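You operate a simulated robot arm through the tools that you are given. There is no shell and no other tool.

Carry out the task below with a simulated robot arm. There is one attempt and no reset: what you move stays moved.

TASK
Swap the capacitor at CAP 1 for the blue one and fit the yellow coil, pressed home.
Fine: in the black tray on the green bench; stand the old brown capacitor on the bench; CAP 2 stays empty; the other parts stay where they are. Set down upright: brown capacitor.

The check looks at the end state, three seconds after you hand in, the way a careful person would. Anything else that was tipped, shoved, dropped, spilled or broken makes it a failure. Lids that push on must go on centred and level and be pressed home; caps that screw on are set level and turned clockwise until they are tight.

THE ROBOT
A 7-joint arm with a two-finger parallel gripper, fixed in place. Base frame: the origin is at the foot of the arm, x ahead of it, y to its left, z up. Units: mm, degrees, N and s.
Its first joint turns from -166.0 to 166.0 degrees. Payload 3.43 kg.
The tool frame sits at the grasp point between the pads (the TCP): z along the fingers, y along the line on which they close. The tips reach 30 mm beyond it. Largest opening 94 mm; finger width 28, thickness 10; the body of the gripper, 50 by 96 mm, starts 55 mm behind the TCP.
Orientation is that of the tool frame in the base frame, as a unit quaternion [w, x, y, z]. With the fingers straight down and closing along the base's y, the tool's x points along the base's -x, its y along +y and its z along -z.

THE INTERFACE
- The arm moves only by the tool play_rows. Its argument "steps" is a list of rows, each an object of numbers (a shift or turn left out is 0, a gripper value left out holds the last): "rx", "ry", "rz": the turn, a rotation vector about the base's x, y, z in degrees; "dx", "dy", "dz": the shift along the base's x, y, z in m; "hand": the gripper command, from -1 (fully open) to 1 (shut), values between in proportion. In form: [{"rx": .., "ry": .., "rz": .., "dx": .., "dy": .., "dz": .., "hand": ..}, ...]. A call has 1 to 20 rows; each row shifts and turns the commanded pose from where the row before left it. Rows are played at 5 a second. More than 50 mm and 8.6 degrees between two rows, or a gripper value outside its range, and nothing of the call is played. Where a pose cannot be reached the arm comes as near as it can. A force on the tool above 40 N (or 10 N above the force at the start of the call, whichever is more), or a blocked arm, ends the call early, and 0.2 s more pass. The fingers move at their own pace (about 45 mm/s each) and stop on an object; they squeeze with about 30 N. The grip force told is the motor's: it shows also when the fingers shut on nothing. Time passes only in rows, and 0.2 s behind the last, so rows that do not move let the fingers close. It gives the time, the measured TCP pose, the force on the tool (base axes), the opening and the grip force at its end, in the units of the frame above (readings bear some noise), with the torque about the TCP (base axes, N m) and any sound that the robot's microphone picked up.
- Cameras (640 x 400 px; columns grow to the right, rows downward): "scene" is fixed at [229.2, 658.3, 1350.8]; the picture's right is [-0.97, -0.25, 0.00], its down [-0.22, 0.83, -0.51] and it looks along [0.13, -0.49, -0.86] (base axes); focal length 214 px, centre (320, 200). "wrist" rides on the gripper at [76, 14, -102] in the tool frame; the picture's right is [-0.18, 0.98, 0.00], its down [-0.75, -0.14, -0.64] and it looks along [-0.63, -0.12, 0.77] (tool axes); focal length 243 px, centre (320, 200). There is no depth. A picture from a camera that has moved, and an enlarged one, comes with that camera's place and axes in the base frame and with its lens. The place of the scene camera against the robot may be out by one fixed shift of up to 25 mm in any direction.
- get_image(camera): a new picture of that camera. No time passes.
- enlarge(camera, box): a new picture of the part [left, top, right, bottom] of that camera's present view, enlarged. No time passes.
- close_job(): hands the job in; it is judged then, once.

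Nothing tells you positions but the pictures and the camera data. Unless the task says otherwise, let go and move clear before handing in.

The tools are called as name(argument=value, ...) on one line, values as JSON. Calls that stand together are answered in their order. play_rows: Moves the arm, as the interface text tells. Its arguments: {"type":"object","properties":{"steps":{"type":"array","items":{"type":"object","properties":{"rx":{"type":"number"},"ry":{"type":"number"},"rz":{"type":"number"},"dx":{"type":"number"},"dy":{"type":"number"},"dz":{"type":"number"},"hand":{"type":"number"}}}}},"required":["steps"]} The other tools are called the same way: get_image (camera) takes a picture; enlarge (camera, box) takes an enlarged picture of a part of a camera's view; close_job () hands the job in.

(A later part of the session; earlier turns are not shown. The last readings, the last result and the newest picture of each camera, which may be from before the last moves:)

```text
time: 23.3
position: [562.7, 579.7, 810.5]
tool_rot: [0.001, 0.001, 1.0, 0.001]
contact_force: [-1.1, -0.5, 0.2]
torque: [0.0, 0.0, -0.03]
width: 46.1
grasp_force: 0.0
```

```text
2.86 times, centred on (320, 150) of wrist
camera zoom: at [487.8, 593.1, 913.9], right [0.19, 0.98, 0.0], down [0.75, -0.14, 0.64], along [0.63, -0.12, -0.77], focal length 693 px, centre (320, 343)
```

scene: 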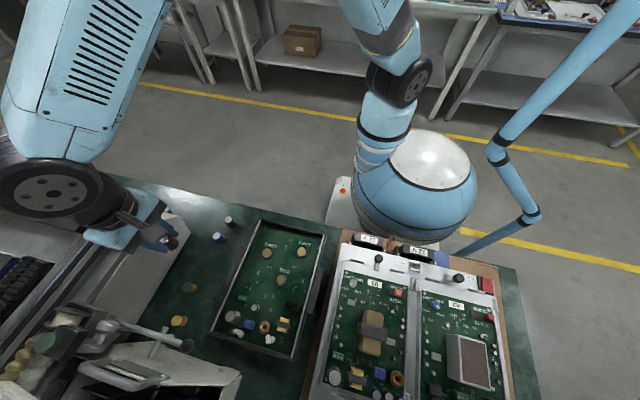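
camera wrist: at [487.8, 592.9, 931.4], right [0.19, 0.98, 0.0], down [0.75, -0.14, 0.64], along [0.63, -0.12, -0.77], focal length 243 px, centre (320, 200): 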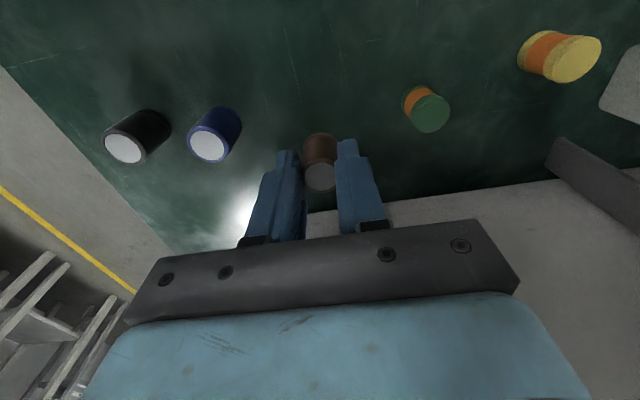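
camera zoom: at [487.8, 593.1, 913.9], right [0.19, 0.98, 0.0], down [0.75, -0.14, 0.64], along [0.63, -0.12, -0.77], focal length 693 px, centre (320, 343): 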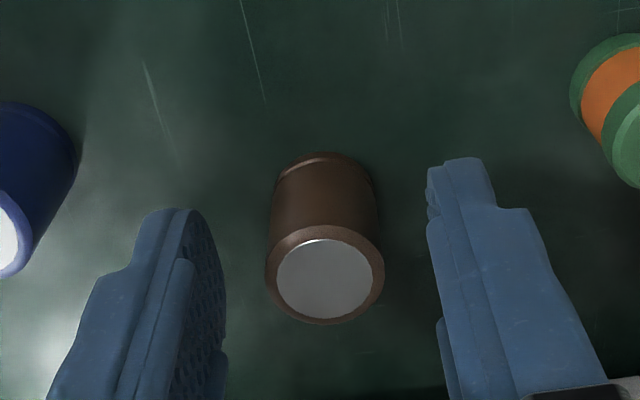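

The brown capacitor stands upright on the bench. I'll rise and move over the blue capacitor.

play_rows(steps=[{"dz": 0.02}, {"dz": 0.025}, {"dz": 0.025}, {"dx": -0.008, "dy": -0.022}, {"dx": -0.008, "dy": -0.022}, {"dx": -0.007, "dy": -0.0215}, {}, {}])

get_image(camera="wrist")

enlarge(camera="wrist", box=[240, 60, 400, 220])

enlarge(camera="scene", box=[140, 200, 260, 290])

```text
time: 25.1
position: [540.6, 514.4, 882.9]
tool_rot: [0.002, 0.001, 1.0, 0.0]
contact_force: [0.6, -1.3, 0.4]
torque: [0.01, 0.04, 0.02]
width: 46.2
grasp_force: 0.1
```

```text
taken
camera wrist: at [464.8, 526.9, 985.1], right [0.19, 0.98, 0.0], down [0.75, -0.14, 0.64], along [0.63, -0.12, -0.77], focal length 243 px, centre (320, 200)
```

wrist: 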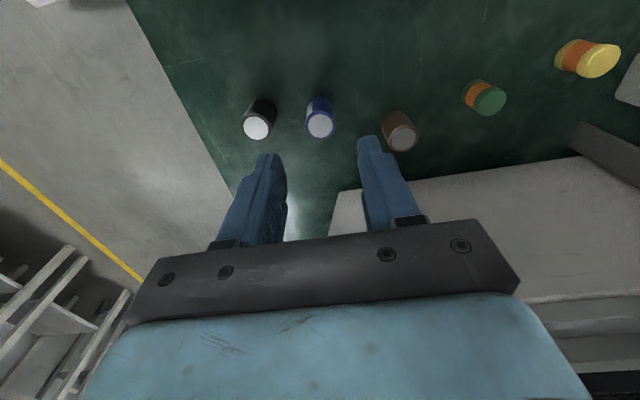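

```text
2.50 times, centred on (320, 140) of wrist
camera zoom: at [464.8, 526.9, 985.1], right [0.19, 0.98, 0.0], down [0.75, -0.14, 0.64], along [0.63, -0.12, -0.77], focal length 606 px, centre (320, 350)
```

zoom: 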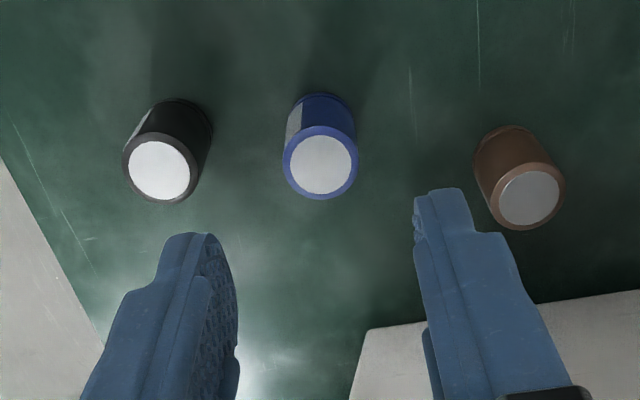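

```text
4.44 times, centred on (200, 245) of scene
camera zoom: at [229.2, 658.3, 1350.8], right [-0.97, -0.25, 0.0], down [-0.22, 0.83, -0.51], along [0.13, -0.49, -0.86], focal length 953 px, centre (853, 0)
```

zoom: 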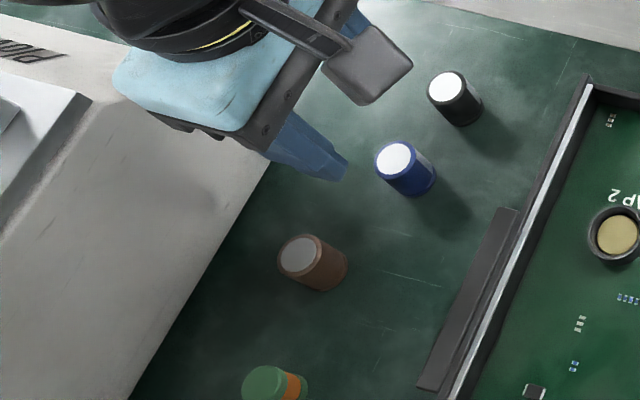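

Comparing blue with the brown cap in the same frame, I need about −3.5 mm in x and −1.5 mm in y for the same relative grip. I'll narrow the opening a little and descend.

play_rows(steps=[{"dx": -0.0035, "dy": -0.0015, "hand": 0.15}, {"dz": -0.02}, {"dz": -0.02}, {}, {}])

enlarge(camera="wrist", box=[240, 80, 400, 220])

```text
time: 26.3
position: [536.9, 512.1, 842.0]
tool_rot: [0.001, 0.001, 1.0, 0.001]
contact_force: [0.3, -0.8, 0.0]
torque: [0.04, 0.0, -0.01]
width: 39.9
grasp_force: 0.1
```

```text
2.86 times, centred on (320, 150) of wrist
camera zoom: at [461.7, 524.2, 945.2], right [0.19, 0.98, 0.0], down [0.75, -0.14, 0.64], along [0.63, -0.12, -0.77], focal length 693 px, centre (320, 343)
```

zoom: 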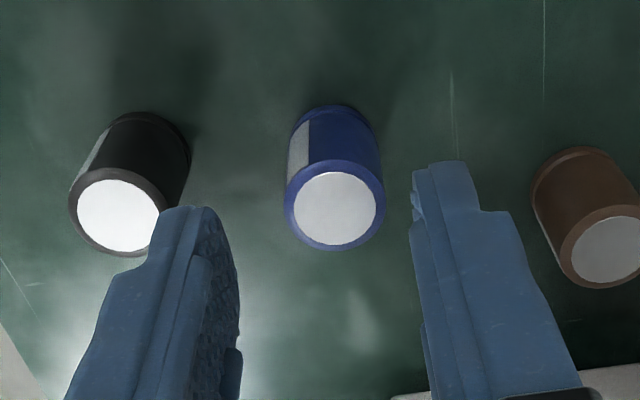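

play_rows(steps=[{"dx": 0.0005, "dy": 0.001, "dz": -0.01}, {"dz": -0.01}, {"dz": -0.007}, {"dz": -0.003}, {}, {}])

enlarge(camera="wrist", box=[240, 80, 400, 220])

```text
time: 27.7
position: [538.6, 513.1, 811.9]
tool_rot: [0.001, 0.001, 1.0, 0.001]
contact_force: [-0.1, -0.4, -0.5]
torque: [0.0, 0.01, 0.02]
width: 40.1
grasp_force: 0.1
```

```text
2.86 times, centred on (320, 150) of wrist
camera zoom: at [462.9, 526.0, 914.5], right [0.19, 0.98, 0.0], down [0.75, -0.14, 0.64], along [0.63, -0.12, -0.77], focal length 693 px, centre (320, 343)
```

zoom: 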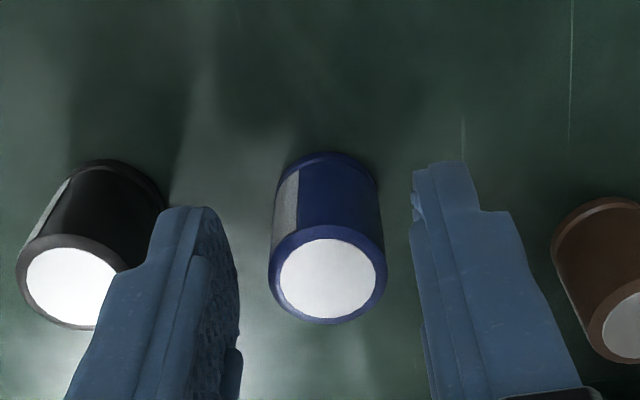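

Blue sits at the same spot in view as the brown cap did when gripped. I'm closing.

play_rows(steps=[{"hand": 1}, {}, {}, {}, {}])

enlarge(camera="wrist", box=[240, 80, 400, 220])

```text
time: 28.9
position: [539.1, 512.7, 811.7]
tool_rot: [0.002, 0.001, 1.0, 0.002]
contact_force: [0.3, 0.3, 0.6]
torque: [0.04, -0.03, 0.0]
width: 22.8
grasp_force: 29.6
```

```text
2.86 times, centred on (320, 150) of wrist
camera zoom: at [462.9, 526.0, 914.5], right [0.19, 0.98, 0.0], down [0.75, -0.14, 0.64], along [0.63, -0.12, -0.77], focal length 693 px, centre (320, 343)
```

zoom: 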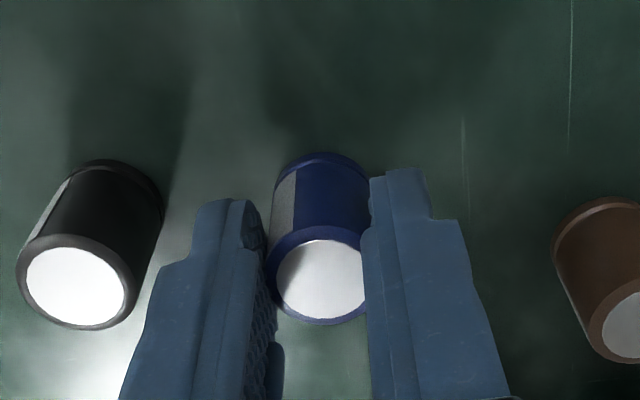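

Gripped. I'll lift and carry it to above CAP 1.

play_rows(steps=[{"dz": 0.01}, {"dz": 0.025}, {"dz": 0.03}, {"dz": 0.03}, {"dz": 0.02}, {"dx": -0.0336, "dy": -0.0021}, {"dx": -0.0336, "dy": -0.0021}, {"dx": -0.0336, "dy": -0.0021}, {"dx": -0.0336, "dy": -0.0021}, {"dx": -0.0336, "dy": -0.0021}, {"dx": -0.0336, "dy": -0.0021}, {"dx": -0.0336, "dy": -0.0021}, {}, {}, {"dz": -0.02}, {}, {}])

get_image(camera="wrist")

enlarge(camera="wrist", box=[260, 85, 400, 215])

```text
time: 32.5
position: [303.6, 499.0, 906.9]
tool_rot: [0.001, 0.001, 1.0, 0.001]
contact_force: [-0.3, 0.3, -1.3]
torque: [0.01, 0.02, -0.01]
width: 23.3
grasp_force: 30.1
```

```text
taken
camera wrist: at [227.4, 512.5, 1009.7], right [0.19, 0.98, 0.0], down [0.75, -0.14, 0.64], along [0.63, -0.12, -0.77], focal length 243 px, centre (320, 200)
```

wrist: 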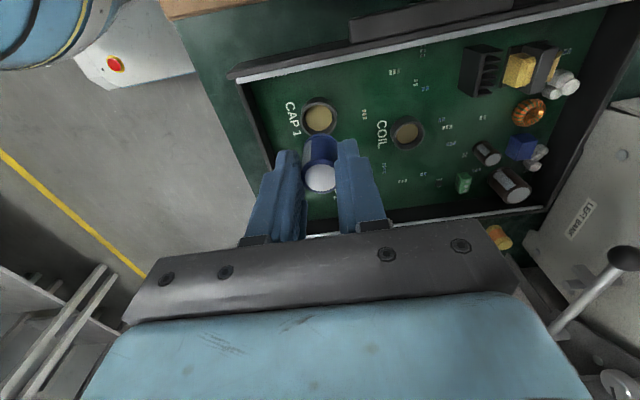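

```text
3.08 times, centred on (330, 150) of wrist
camera zoom: at [227.4, 512.5, 1009.7], right [0.19, 0.98, 0.0], down [0.75, -0.14, 0.64], along [0.63, -0.12, -0.77], focal length 746 px, centre (289, 354)
```

zoom: 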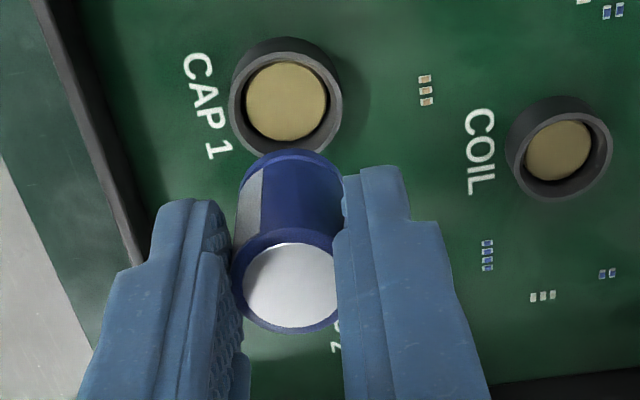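

The socket is visually offset by about +1.1 mm in x and −2.0 mm in y from where the brown cap sat. I'll correct that and descend to just above the rim.

play_rows(steps=[{"dx": 0.0011, "dy": -0.002, "dz": -0.01}, {"dz": -0.015}, {"dz": -0.012}, {"dz": -0.006}, {}, {}])

enlarge(camera="wrist", box=[260, 85, 400, 215])

enlarge(camera="scene", box=[250, 200, 350, 270])

```text
time: 33.9
position: [303.5, 496.3, 863.0]
tool_rot: [0.0, 0.001, 1.0, 0.001]
contact_force: [-0.4, 0.8, -0.8]
torque: [-0.01, 0.01, 0.03]
width: 23.0
grasp_force: 29.7
```

```text
3.08 times, centred on (330, 150) of wrist
camera zoom: at [228.2, 509.5, 966.1], right [0.19, 0.98, 0.0], down [0.75, -0.14, 0.64], along [0.63, -0.12, -0.77], focal length 746 px, centre (289, 354)
```

zoom: 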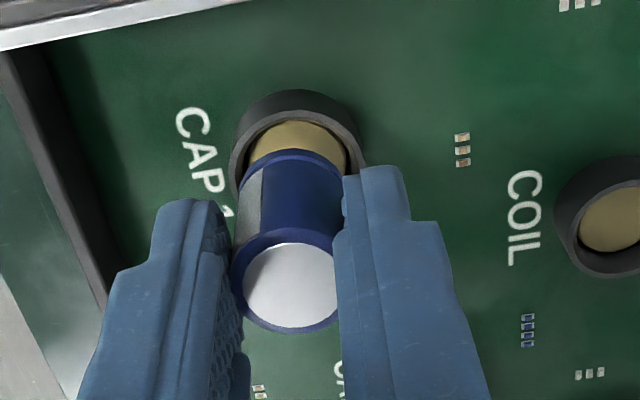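

```text
5.71 times, centred on (300, 235) of scene
camera zoom: at [229.2, 658.3, 1350.8], right [-0.97, -0.25, 0.0], down [-0.22, 0.83, -0.51], along [0.13, -0.49, -0.86], focal length 1226 px, centre (434, 0)
```

zoom: 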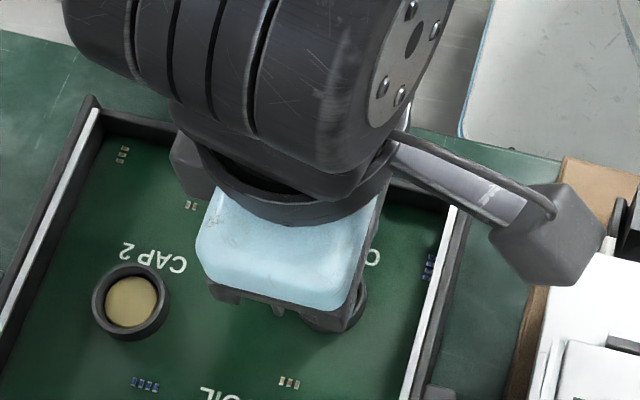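

play_rows(steps=[{"dx": 0.0003, "dy": 0.0012}, {"dz": -0.004}, {"dz": -0.003}, {}])

enlarge(camera="wrist", box=[260, 85, 400, 215])

```text
time: 34.9
position: [304.0, 497.6, 855.3]
tool_rot: [0.001, 0.001, 1.0, 0.001]
contact_force: [-0.8, -0.1, 0.0]
torque: [0.01, -0.01, 0.0]
width: 22.9
grasp_force: 30.3
```

```text
3.08 times, centred on (330, 150) of wrist
camera zoom: at [228.8, 511.0, 959.3], right [0.19, 0.98, 0.0], down [0.75, -0.14, 0.64], along [0.63, -0.12, -0.77], focal length 746 px, centre (289, 354)
```

zoom: 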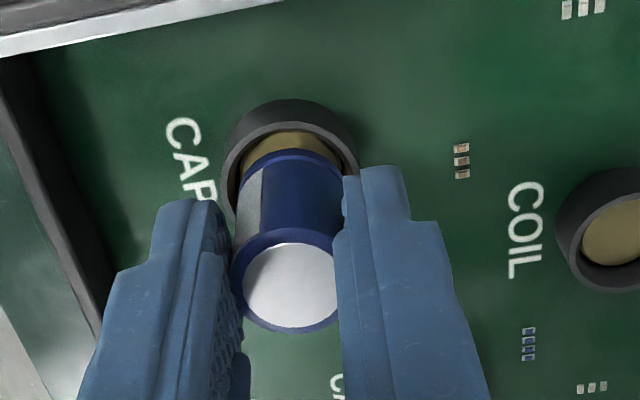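

play_rows(steps=[{"dy": -0.0004, "dz": -0.002}, {"dz": -0.003}, {"dz": -0.002}, {}])

enlarge(camera="wrist", box=[260, 85, 400, 215])

```text
time: 35.9
position: [304.3, 498.5, 849.7]
tool_rot: [0.001, 0.001, 1.0, 0.001]
contact_force: [0.1, 0.0, 0.1]
torque: [0.03, 0.01, -0.06]
width: 23.0
grasp_force: 30.3
```

```text
3.08 times, centred on (330, 150) of wrist
camera zoom: at [228.6, 511.1, 952.0], right [0.19, 0.98, 0.0], down [0.75, -0.14, 0.64], along [0.63, -0.12, -0.77], focal length 746 px, centre (289, 354)
```

zoom: 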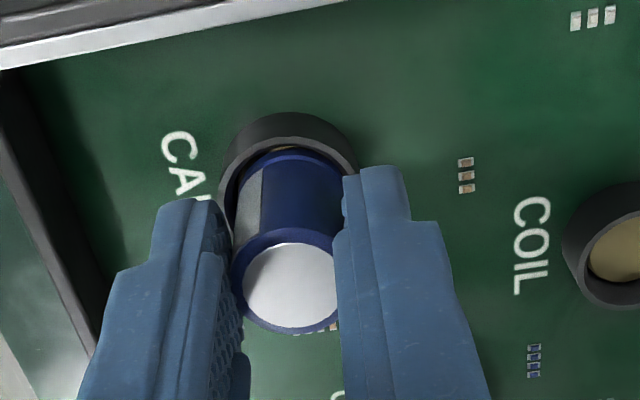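

play_rows(steps=[{"dy": -0.0006, "dz": -0.001}, {"dz": -0.002}, {"dz": -0.002}, {}])

enlarge(camera="wrist", box=[260, 85, 400, 215])

```text
time: 36.9
position: [304.6, 498.0, 844.6]
tool_rot: [0.001, 0.001, 1.0, 0.001]
contact_force: [-0.5, 0.1, -0.4]
torque: [0.03, -0.02, -0.03]
width: 23.1
grasp_force: 29.9
```

```text
3.08 times, centred on (330, 150) of wrist
camera zoom: at [228.7, 510.0, 947.3], right [0.19, 0.98, 0.0], down [0.75, -0.14, 0.64], along [0.63, -0.12, -0.77], focal length 746 px, centre (289, 354)
```

zoom: 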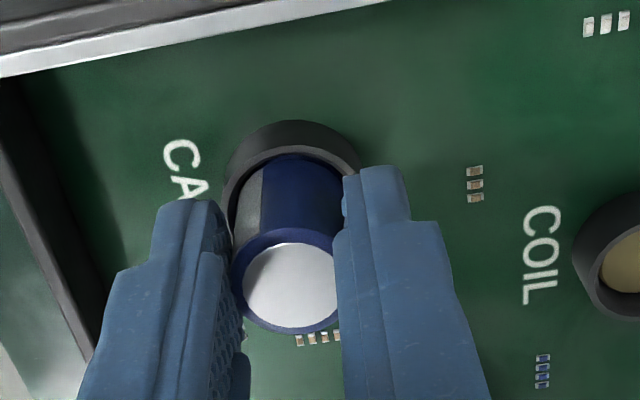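

play_rows(steps=[{"dz": -0.001}, {"dz": -0.001}, {}])

```text
time: 37.7
position: [303.5, 495.9, 843.0]
tool_rot: [0.001, 0.001, 1.0, 0.001]
contact_force: [-0.2, 2.0, 2.5]
torque: [0.07, -0.07, 0.02]
width: 22.9
grasp_force: 29.9
```

play_rows(steps=[{"dz": -0.001}, {"dz": -0.001}, {}])

enlarge(camera="wrist", box=[260, 85, 400, 215])

```text
time: 38.5
position: [304.7, 496.8, 841.6]
tool_rot: [0.0, 0.002, 1.0, 0.002]
contact_force: [1.2, 0.1, 24.4]
torque: [-0.07, -0.16, 0.02]
width: 22.9
grasp_force: 30.1
```

```text
3.08 times, centred on (330, 150) of wrist
camera zoom: at [228.2, 509.6, 944.1], right [0.19, 0.98, 0.0], down [0.75, -0.15, 0.64], along [0.63, -0.12, -0.77], focal length 746 px, centre (289, 354)
```

zoom: 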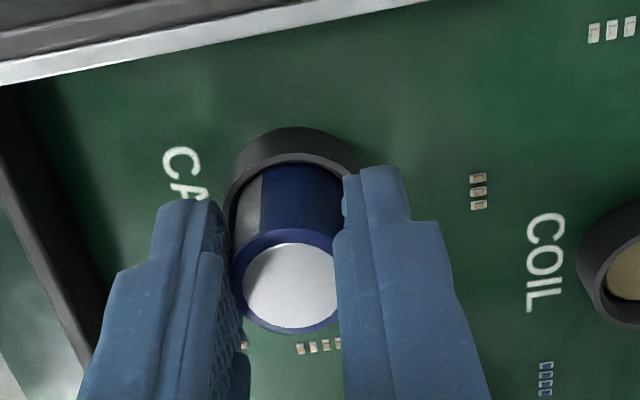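

The blue cap is seated, with floor contact at the same height as the brown one. I'll relax slightly, release and rise.

play_rows(steps=[{"dz": 0.0015}, {"hand": 0.5}, {"hand": 0.25}, {"hand": 0.1}, {}, {}])

enlarge(camera="wrist", box=[240, 80, 400, 220])

```text
time: 39.9
position: [303.5, 497.7, 842.2]
tool_rot: [0.001, 0.001, 1.0, 0.001]
contact_force: [0.7, 0.5, 0.2]
torque: [0.01, -0.01, 0.02]
width: 42.4
grasp_force: 0.0
```

```text
2.86 times, centred on (320, 150) of wrist
camera zoom: at [228.4, 509.9, 944.5], right [0.19, 0.98, 0.0], down [0.75, -0.14, 0.64], along [0.63, -0.12, -0.77], focal length 693 px, centre (320, 343)
```

zoom: 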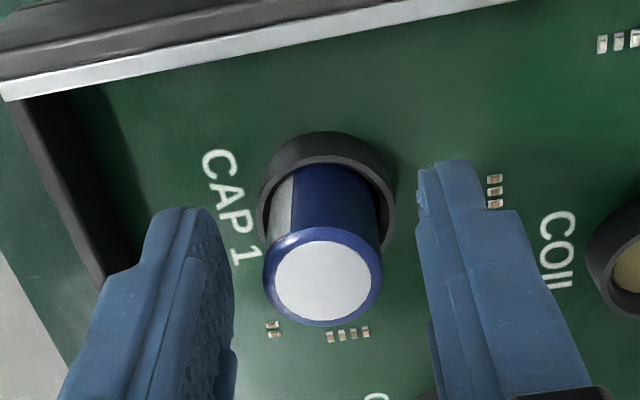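

The blue cap sits in CAP 1 just as the brown one did. I'll rise and move to a safe point near (537, 640, 970), turning the tool +90° so it closes along x with the camera on the −y side.

play_rows(steps=[{"dz": 0.02}, {"dz": 0.035}, {"dz": 0.035}, {"dz": 0.035}, {"dx": 0.0335, "dy": 0.0203, "rz": 6}, {"dx": 0.0335, "dy": 0.0203, "rz": 6}, {"dx": 0.0335, "dy": 0.0203, "rz": 6}, {"dx": 0.0335, "dy": 0.0203, "rz": 6}, {"dx": 0.0335, "dy": 0.0203, "rz": 6}, {"dx": 0.0335, "dy": 0.0203, "rz": 6}, {"dx": 0.0335, "dy": 0.0203, "rz": 6}, {"rz": 8}, {"rz": 8}, {"rz": 8}, {"rz": 8}, {"rz": 8}, {"rz": 8}, {}, {}])

get_image(camera="wrist")

get_image(camera="scene")

```text
time: 43.9
position: [538.7, 640.0, 966.8]
tool_rot: [0.0, 0.707, -0.707, -0.002]
contact_force: [0.1, 0.0, -0.2]
torque: [0.01, 0.02, 0.0]
width: 42.4
grasp_force: 0.1
```

```text
taken
camera wrist: at [525.3, 561.6, 1070.7], right [-0.98, 0.19, 0.0], down [0.14, 0.75, 0.64], along [0.12, 0.63, -0.77], focal length 243 px, centre (320, 200)
```

wrist: 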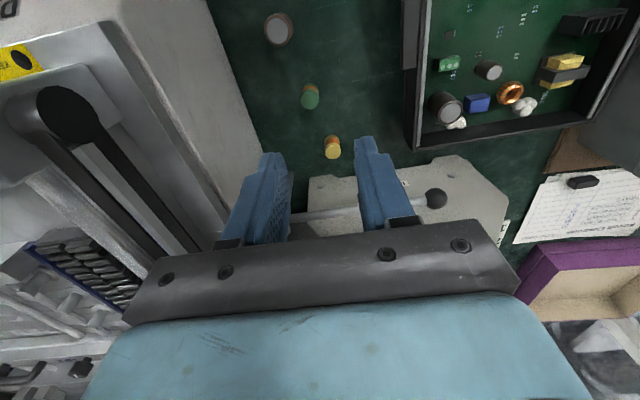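

```text
taken
```

scene: 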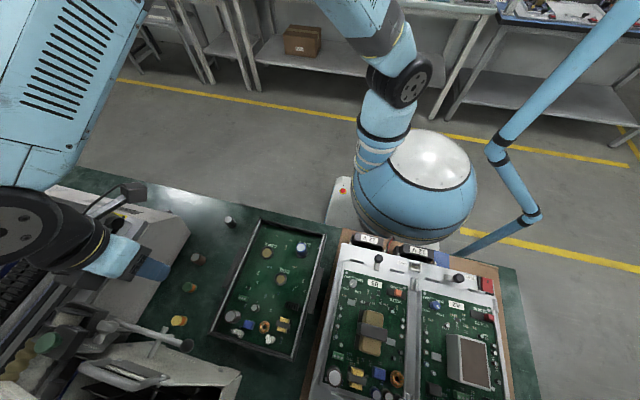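

enlarge(camera="wrist", box=[250, 80, 470, 240])

enlarge(camera="scene", box=[80, 260, 220, 370])

```text
2.50 times, centred on (360, 160) of wrist
camera zoom: at [525.3, 561.6, 1070.7], right [-0.98, 0.19, 0.0], down [0.14, 0.75, 0.64], along [0.12, 0.63, -0.77], focal length 606 px, centre (220, 300)
```

zoom: 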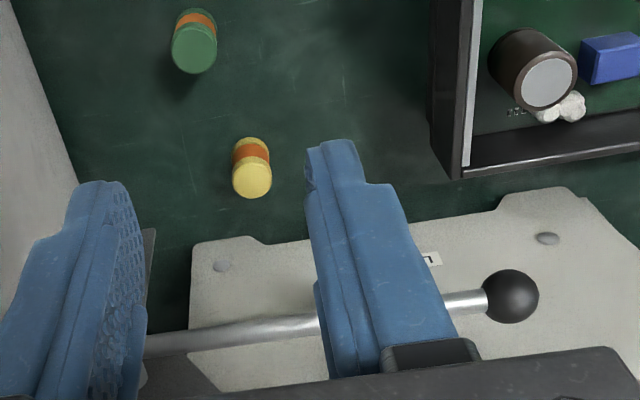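

```text
3.64 times, centred on (150, 315) of scene
camera zoom: at [229.2, 658.3, 1350.8], right [-0.97, -0.25, 0.0], down [-0.22, 0.83, -0.51], along [0.13, -0.49, -0.86], focal length 780 px, centre (938, -218)
```

zoom: 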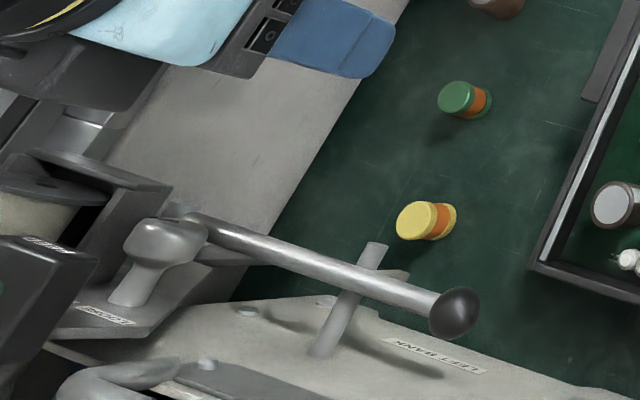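

The coil is at about (538, 717) with its top near 791, and the rod is at y≈736, z≈880. I'll tilt the tool 24° so the gripper leans toward −y, and shift toward y≈680.

play_rows(steps=[{"rx": 8}, {"rx": 8}, {"rx": 8}, {"dy": 0.02}, {"dy": 0.018, "dx": -0.001}, {}, {}])

get_image(camera="wrist")

enlarge(camera="scene", box=[80, 240, 240, 370])

```text
time: 45.5
position: [537.6, 677.2, 966.0]
tool_rot: [0.147, -0.69, 0.693, 0.148]
contact_force: [0.1, 0.4, 0.0]
torque: [0.0, -0.03, 0.02]
width: 42.3
grasp_force: 0.1
```

```text
taken
camera wrist: at [524.9, 564.6, 1030.1], right [-0.98, 0.17, 0.08], down [0.14, 0.43, 0.89], along [0.12, 0.89, -0.44], focal length 243 px, centre (320, 200)
```

wrist: 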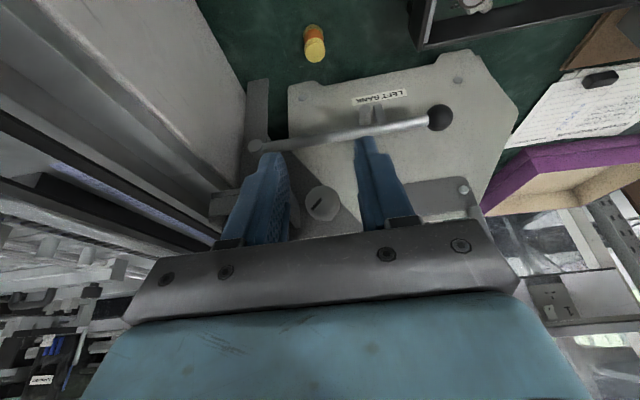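

```text
3.08 times, centred on (160, 305) of scene
camera zoom: at [229.2, 658.3, 1350.8], right [-0.97, -0.25, 0.0], down [-0.22, 0.83, -0.51], along [0.13, -0.49, -0.86], focal length 660 px, centre (812, -123)
```

zoom: 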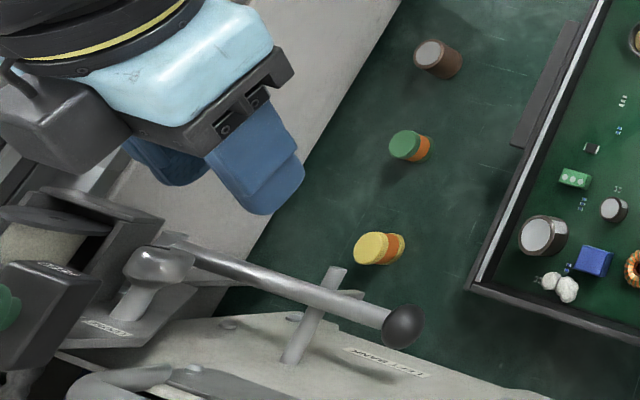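

enlarge(camera="wrist", box=[230, 10, 470, 170])

```text
2.50 times, centred on (350, 90) of wrist
camera zoom: at [524.9, 564.6, 1030.1], right [-0.98, 0.17, 0.08], down [0.14, 0.43, 0.89], along [0.12, 0.89, -0.44], focal length 606 px, centre (245, 475)
```

zoom: 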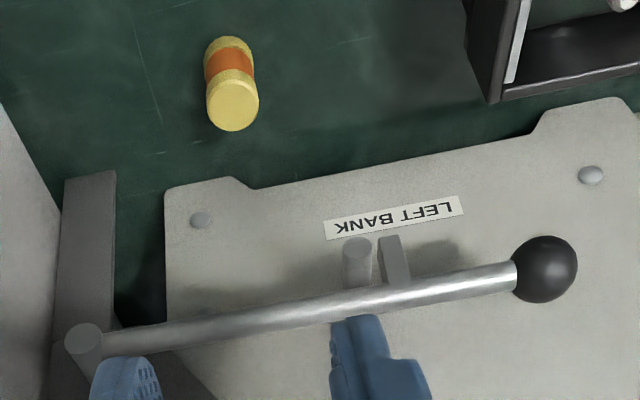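

The path down at y≈677 is clear of the rod and the crossbar end (about (500, 720, 875)). I'll descend in stages.

play_rows(steps=[{"dz": -0.025}, {"dz": -0.025}, {"dz": -0.025}, {"dz": -0.015}, {}, {}])

get_image(camera="wrist")

enlarge(camera="scene", box=[80, 220, 240, 370])

```text
time: 46.9
position: [539.4, 677.9, 876.5]
tool_rot: [0.146, -0.69, 0.693, 0.148]
contact_force: [0.0, 0.4, -0.1]
torque: [0.03, 0.03, 0.03]
width: 42.1
grasp_force: 0.0
```

```text
taken
camera wrist: at [525.1, 565.4, 939.7], right [-0.98, 0.17, 0.08], down [0.14, 0.43, 0.89], along [0.12, 0.89, -0.44], focal length 243 px, centre (320, 200)
```

wrist: 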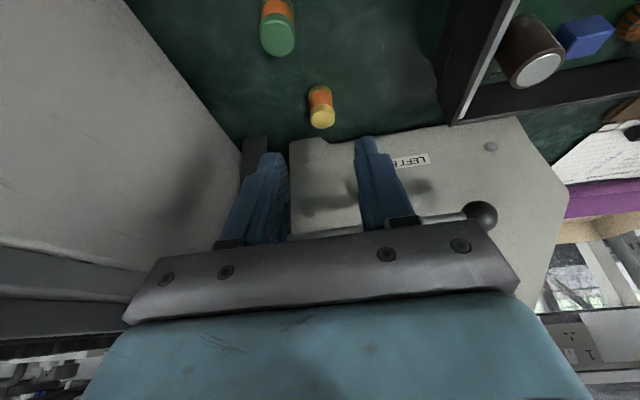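

```text
2.67 times, centred on (160, 295) of scene
camera zoom: at [229.2, 658.3, 1350.8], right [-0.97, -0.25, 0.0], down [-0.22, 0.83, -0.51], along [0.13, -0.49, -0.86], focal length 572 px, centre (747, -53)
```

zoom: 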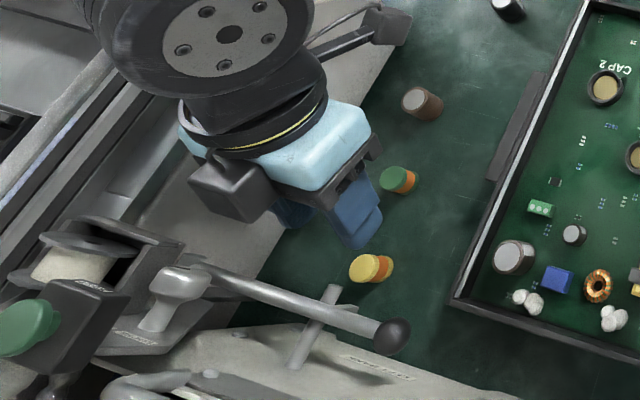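

I notice a dark block on the +y side of the gripper, so I'll examine the gripper shape before going near the lever.

enlarge(camera="scene", box=[95, 230, 205, 330])

get_image(camera="scene")

```text
4.00 times, centred on (150, 280) of scene
camera zoom: at [229.2, 658.3, 1350.8], right [-0.97, -0.25, 0.0], down [-0.22, 0.83, -0.51], along [0.13, -0.49, -0.86], focal length 858 px, centre (1000, -120)
```

zoom: 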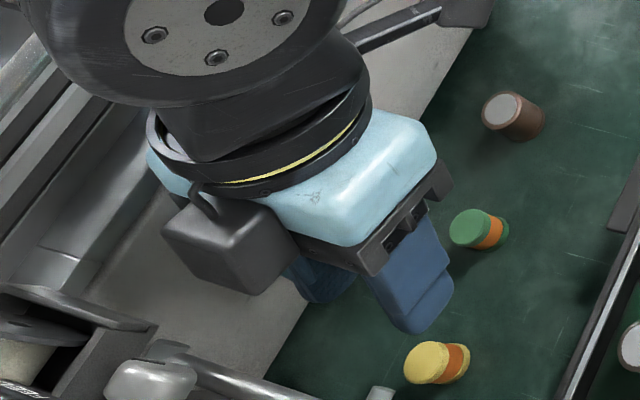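

```text
taken
```

scene: 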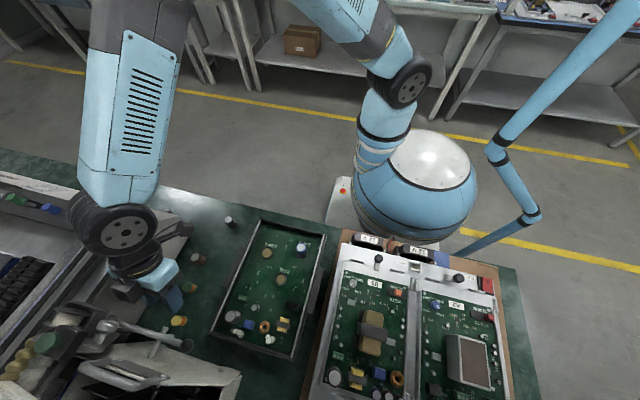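

A connector box sticks out about 50 mm on the +y side of the gripper, so 24° of tilt would leave too little room near the rod. I'll tilt to 40° and descend a little further, still at y≈678.

play_rows(steps=[{"rx": 8}, {"rx": 8}, {}, {"dz": -0.02}, {"dz": -0.02}, {}, {}])

get_image(camera="wrist")

enlarge(camera="scene", box=[95, 230, 235, 340])

```text
time: 48.5
position: [538.8, 677.3, 837.4]
tool_rot: [0.241, -0.664, 0.665, 0.243]
contact_force: [0.1, -0.1, -0.1]
torque: [0.0, -0.01, -0.02]
width: 42.3
grasp_force: 0.1
```

```text
taken
camera wrist: at [524.7, 551.9, 866.4], right [-0.98, 0.14, 0.12], down [0.14, 0.16, 0.98], along [0.12, 0.98, -0.18], focal length 243 px, centre (320, 200)
```

wrist: 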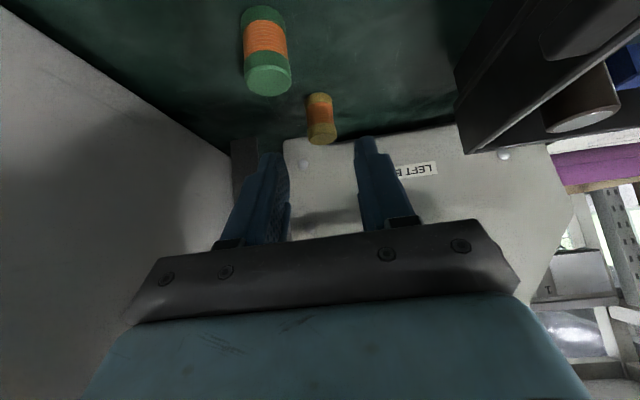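

```text
3.64 times, centred on (165, 285) of scene
camera zoom: at [229.2, 658.3, 1350.8], right [-0.97, -0.25, 0.0], down [-0.22, 0.83, -0.51], along [0.13, -0.49, -0.86], focal length 780 px, centre (884, -109)
```

zoom: 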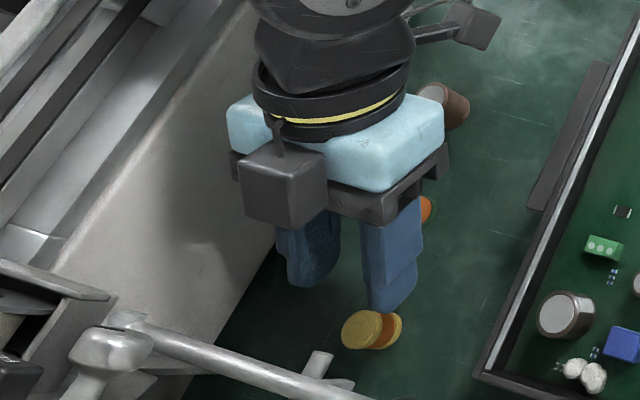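

enlarge(camera="wrist", box=[240, 60, 400, 200])

```text
2.86 times, centred on (320, 130) of wrist
camera zoom: at [524.7, 551.9, 866.4], right [-0.98, 0.14, 0.12], down [0.14, 0.16, 0.98], along [0.12, 0.98, -0.18], focal length 693 px, centre (320, 400)
```

zoom: 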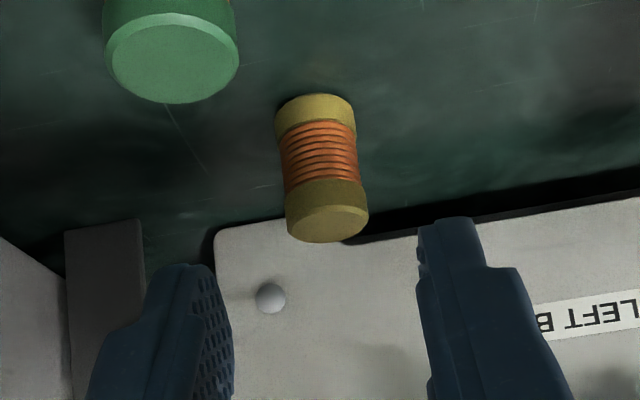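

The coil is at x≈537, well centred. I'll descend to TCP z≈803, then slide in toward +y partway and check the rod clearance.

play_rows(steps=[{"dx": -0.001, "dz": -0.015}, {"dz": -0.012}, {"dz": -0.007}, {}, {"dy": 0.008}, {"dy": 0.006}, {}, {}])

enlarge(camera="wrist", box=[220, 60, 420, 240])

enlarge(camera="scene", box=[115, 250, 215, 340])

```text
time: 50.3
position: [537.2, 691.8, 802.6]
tool_rot: [0.241, -0.664, 0.665, 0.243]
contact_force: [0.5, -0.2, -0.2]
torque: [-0.02, 0.0, 0.0]
width: 42.2
grasp_force: 0.0
```

```text
2.22 times, centred on (320, 150) of wrist
camera zoom: at [523.7, 566.0, 832.8], right [-0.98, 0.14, 0.12], down [0.14, 0.16, 0.98], along [0.12, 0.98, -0.18], focal length 539 px, centre (320, 311)
```

zoom: 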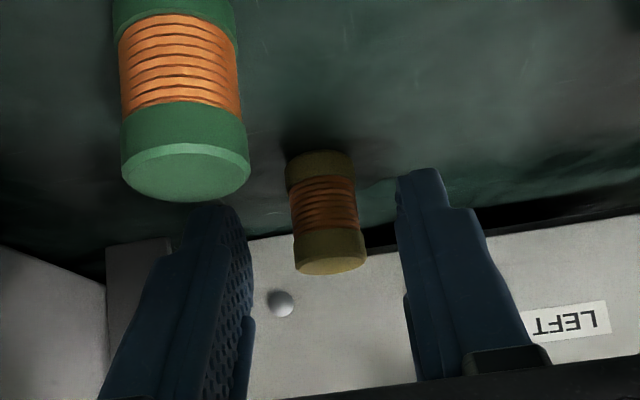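

```text
4.44 times, centred on (165, 295) of scene
camera zoom: at [229.2, 658.3, 1350.8], right [-0.97, -0.25, 0.0], down [-0.22, 0.83, -0.51], along [0.13, -0.49, -0.86], focal length 953 px, centre (1009, -222)
```

zoom: 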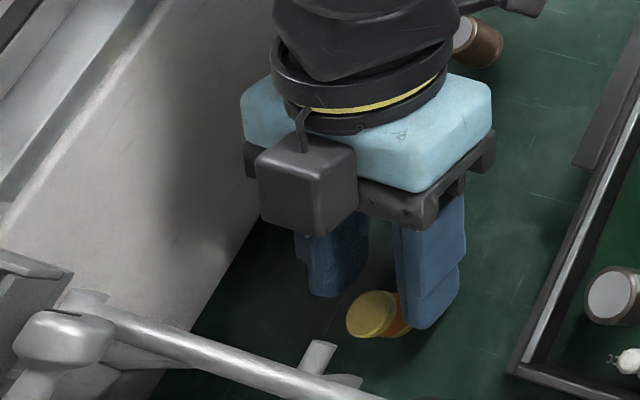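

Alignment is good and the box is clear of the rod. I'll slide the last ~15 mm in small steps.

play_rows(steps=[{"dy": 0.006}, {"dy": 0.005}, {"dy": 0.004}, {}, {}])

enlarge(camera="wrist", box=[220, 60, 420, 240])

enlarge(camera="scene", box=[115, 250, 215, 340])

```text
time: 51.5
position: [535.4, 707.5, 802.3]
tool_rot: [-0.241, 0.664, -0.664, -0.243]
contact_force: [0.2, 0.2, 0.4]
torque: [-0.01, -0.01, -0.02]
width: 42.4
grasp_force: 0.1
```

```text
2.22 times, centred on (320, 150) of wrist
camera zoom: at [523.6, 581.5, 832.8], right [-0.98, 0.14, 0.12], down [0.14, 0.16, 0.98], along [0.12, 0.98, -0.18], focal length 539 px, centre (320, 311)
```

zoom: 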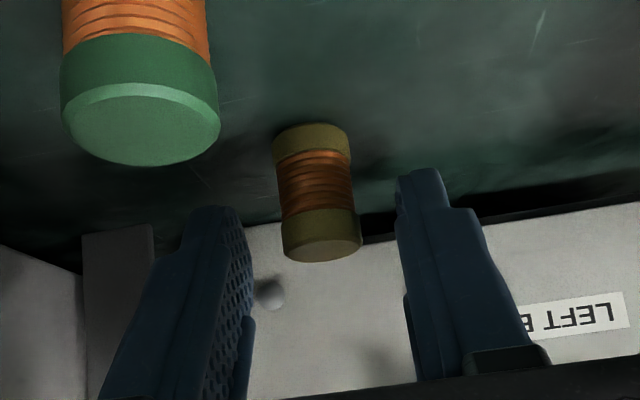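

```text
4.44 times, centred on (165, 295) of scene
camera zoom: at [229.2, 658.3, 1350.8], right [-0.97, -0.25, 0.0], down [-0.22, 0.83, -0.51], along [0.13, -0.49, -0.86], focal length 953 px, centre (1009, -222)
```

zoom: 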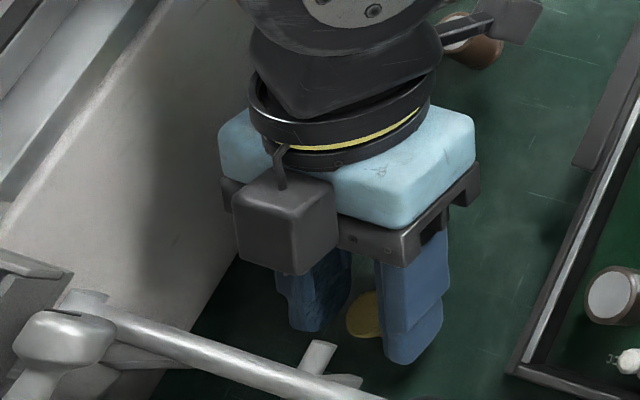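

The coil is between the pads. I'm closing.

play_rows(steps=[{"hand": 1}, {}, {}, {}, {}])

enlarge(camera="wrist", box=[220, 60, 420, 240])

enlarge(camera="scene", box=[115, 250, 215, 340])

```text
time: 52.7
position: [536.6, 706.8, 803.5]
tool_rot: [0.241, -0.664, 0.665, 0.242]
contact_force: [-0.9, 0.4, 0.8]
torque: [0.0, -0.01, 0.0]
width: 19.0
grasp_force: 29.7
```

```text
2.22 times, centred on (320, 150) of wrist
camera zoom: at [523.6, 581.5, 832.9], right [-0.98, 0.14, 0.12], down [0.14, 0.16, 0.98], along [0.12, 0.98, -0.18], focal length 539 px, centre (320, 311)
```

zoom: 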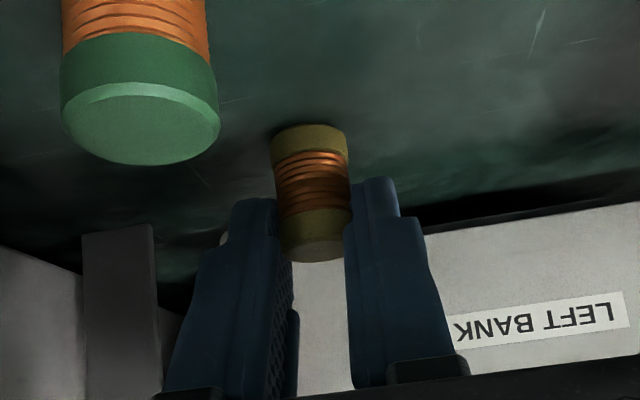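

```text
4.44 times, centred on (165, 295) of scene
camera zoom: at [229.2, 658.3, 1350.8], right [-0.97, -0.25, 0.0], down [-0.22, 0.83, -0.51], along [0.13, -0.49, -0.86], focal length 953 px, centre (1009, -222)
```

zoom: 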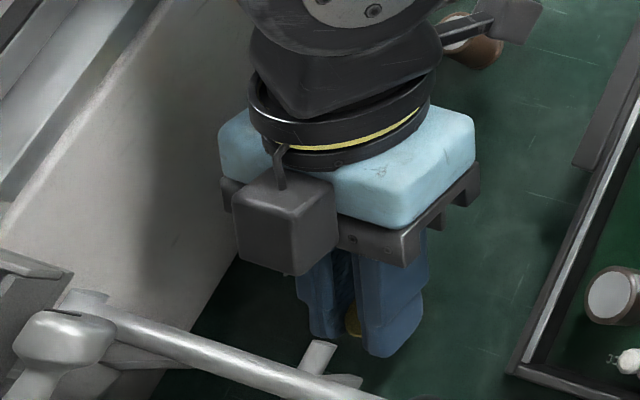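

Gripped at 19.0 mm. I'll lift 8 mm, slide back in −y out from under the lever, then raise.

play_rows(steps=[{"dz": 0.004}, {"dz": 0.005}, {}, {"dy": -0.008}, {"dy": -0.01}, {"dy": -0.01}, {}, {"dz": 0.015}, {"dz": 0.02}, {"dz": 0.02}, {"dz": 0.015}, {}, {}])

enlarge(camera="wrist", box=[220, 60, 420, 240])

enlarge(camera="scene", box=[95, 210, 255, 340])

```text
time: 55.5
position: [536.0, 676.7, 880.9]
tool_rot: [0.242, -0.663, 0.666, 0.243]
contact_force: [0.1, -0.2, 0.0]
torque: [0.01, -0.02, 0.0]
width: 18.9
grasp_force: 30.4
```

```text
2.22 times, centred on (320, 150) of wrist
camera zoom: at [522.5, 551.7, 911.3], right [-0.98, 0.14, 0.12], down [0.14, 0.16, 0.98], along [0.12, 0.98, -0.18], focal length 539 px, centre (320, 311)
```

zoom: 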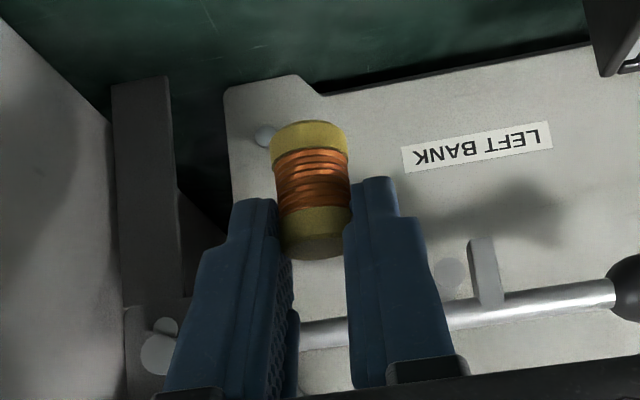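

```text
3.08 times, centred on (175, 275) of scene
camera zoom: at [229.2, 658.3, 1350.8], right [-0.97, -0.25, 0.0], down [-0.22, 0.83, -0.51], along [0.13, -0.49, -0.86], focal length 660 px, centre (766, -31)
```

zoom: 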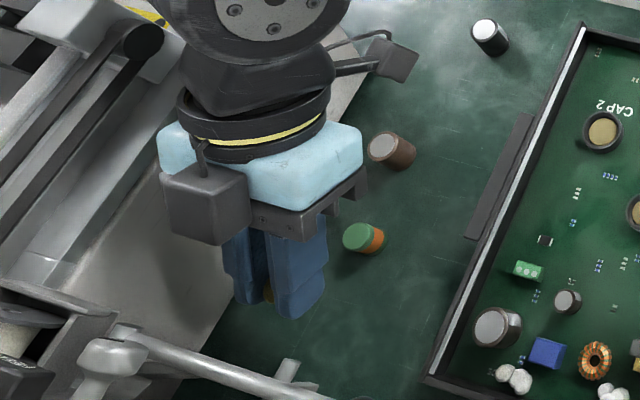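

The coil is held upright and clear of the lever. I'll set it on open bench near (502, 656) so I can regrasp it with a vertical tool. I'm yawing 15° on the way to keep the camera clear of the tray clip.

play_rows(steps=[{"dx": -0.016, "dy": -0.015, "rz": 7.5}, {"dx": -0.0155, "dy": -0.015, "rz": 7.5}, {}, {"dz": -0.02}, {"dz": -0.02}, {"dz": -0.015}, {}, {}])

get_image(camera="wrist")

enlarge(camera="scene", box=[115, 210, 275, 340])

```text
time: 57.3
position: [504.1, 648.5, 826.2]
tool_rot: [-0.207, 0.745, -0.573, -0.272]
contact_force: [-0.1, -0.6, -0.6]
torque: [-0.04, 0.02, -0.03]
width: 18.9
grasp_force: 29.9
```

```text
taken
camera wrist: at [523.7, 522.8, 856.1], right [-0.99, -0.12, 0.12], down [0.1, 0.19, 0.98], along [-0.14, 0.97, -0.18], focal length 243 px, centre (320, 200)
```

wrist: 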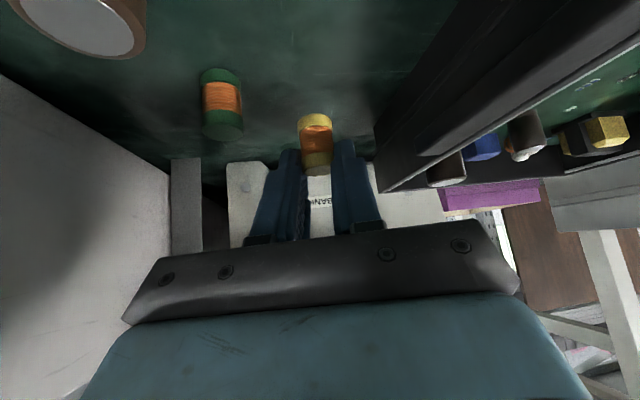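

```text
3.08 times, centred on (195, 275) of scene
camera zoom: at [229.2, 658.3, 1350.8], right [-0.97, -0.25, 0.0], down [-0.22, 0.83, -0.51], along [0.13, -0.49, -0.86], focal length 660 px, centre (705, -31)
```

zoom: 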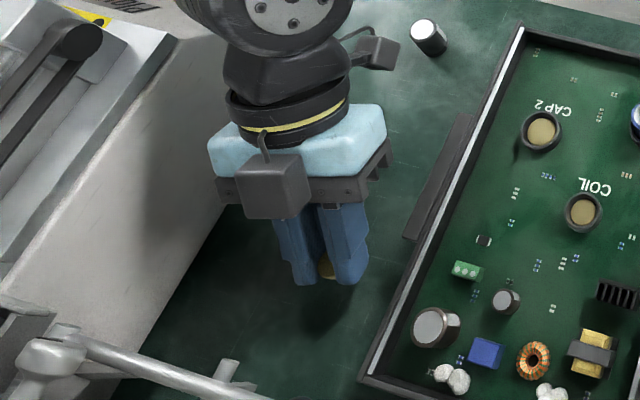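

The spot below is clear. I'll lower gently until it touches.

play_rows(steps=[{"dz": -0.008}, {"dz": -0.007}, {"dz": -0.003}, {}, {}])

enlarge(camera="wrist", box=[220, 60, 420, 240])

```text
time: 58.5
position: [506.6, 648.4, 808.0]
tool_rot: [-0.208, 0.745, -0.573, -0.272]
contact_force: [-0.8, 0.0, -0.7]
torque: [-0.01, -0.03, 0.01]
width: 19.0
grasp_force: 30.1
```

```text
2.22 times, centred on (320, 150) of wrist
camera zoom: at [524.1, 523.2, 838.7], right [-0.99, -0.12, 0.12], down [0.1, 0.19, 0.98], along [-0.14, 0.97, -0.18], focal length 539 px, centre (320, 311)
```

zoom: 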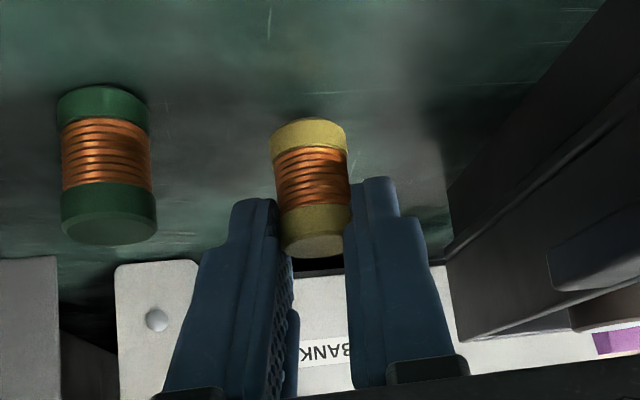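

play_rows(steps=[{"dz": -0.002}, {"dz": -0.0015}, {}])

```text
time: 59.3
position: [506.2, 648.1, 804.5]
tool_rot: [-0.208, 0.744, -0.573, -0.273]
contact_force: [-0.1, 0.1, -0.6]
torque: [0.01, 0.01, -0.01]
width: 19.0
grasp_force: 30.1
```

play_rows(steps=[{"dz": -0.001}, {"dz": -0.001}, {}])

```text
time: 60.1
position: [504.8, 649.5, 803.6]
tool_rot: [-0.208, 0.744, -0.573, -0.274]
contact_force: [-2.7, 0.2, 8.9]
torque: [0.12, 0.15, 0.03]
width: 18.9
grasp_force: 30.0
```

Contact with the bench. I'll release to about 32 mm and look.

play_rows(steps=[{"dz": 0.0007, "hand": 0.5}, {"hand": 0.4}, {"hand": 0.3}, {}, {}])

enlarge(camera="wrist", box=[220, 60, 420, 240])

```text
time: 61.3
position: [505.2, 649.2, 803.6]
tool_rot: [-0.208, 0.745, -0.573, -0.272]
contact_force: [0.3, 0.4, -1.4]
torque: [0.0, -0.02, -0.01]
width: 32.9
grasp_force: 0.1
```

```text
2.22 times, centred on (320, 150) of wrist
camera zoom: at [524.9, 523.2, 833.7], right [-0.99, -0.12, 0.12], down [0.1, 0.19, 0.98], along [-0.14, 0.97, -0.18], focal length 539 px, centre (320, 311)
```

zoom: 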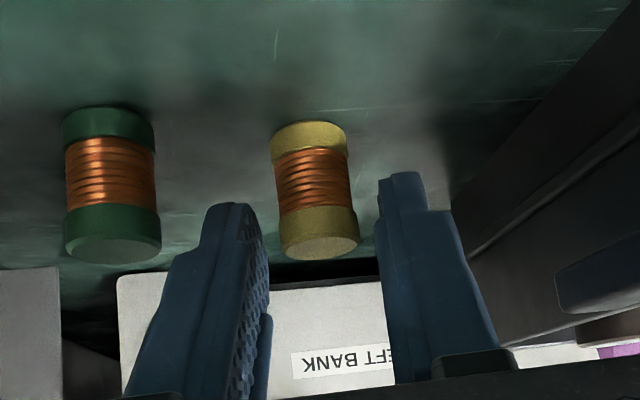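

The coil stands upright. I'll back out along the tool axis, then return the tool to vertical at yaw 0 at a safe height.

play_rows(steps=[{"dx": 0.0025, "dy": -0.0093, "dz": 0.0115}, {"dx": 0.0033, "dy": -0.0124, "dz": 0.0153}, {"dx": 0.0042, "dy": -0.0155, "dz": 0.0192}, {"dx": 0.0042, "dy": -0.0155, "dz": 0.0192}, {"dz": 0.03}, {"dz": 0.03}, {"dz": 0.02}, {}])

get_image(camera="wrist")

enlarge(camera="scene", box=[115, 200, 275, 340])

```text
time: 63.1
position: [519.2, 597.3, 947.8]
tool_rot: [-0.208, 0.745, -0.573, -0.273]
contact_force: [-0.1, -0.4, 0.1]
torque: [-0.01, 0.01, 0.01]
width: 33.1
grasp_force: 0.0
```

```text
taken
camera wrist: at [538.7, 471.5, 978.3], right [-0.99, -0.12, 0.12], down [0.1, 0.19, 0.98], along [-0.14, 0.97, -0.18], focal length 243 px, centre (320, 200)
```

wrist: 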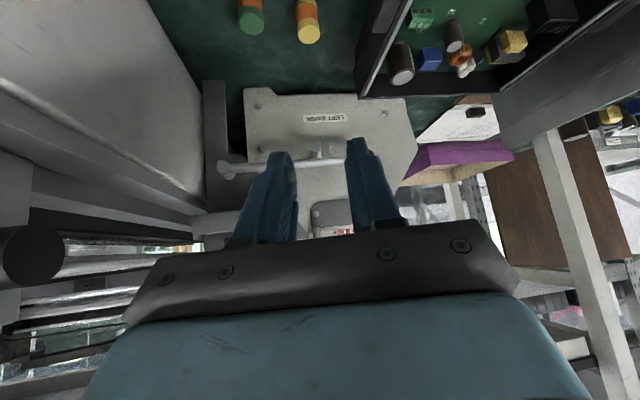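

```text
2.86 times, centred on (195, 270) of scene
camera zoom: at [229.2, 658.3, 1350.8], right [-0.97, -0.25, 0.0], down [-0.22, 0.83, -0.51], along [0.13, -0.49, -0.86], focal length 613 px, centre (677, 0)
```

zoom: 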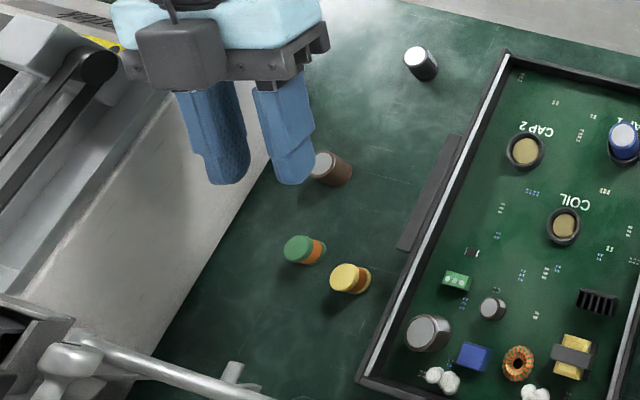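

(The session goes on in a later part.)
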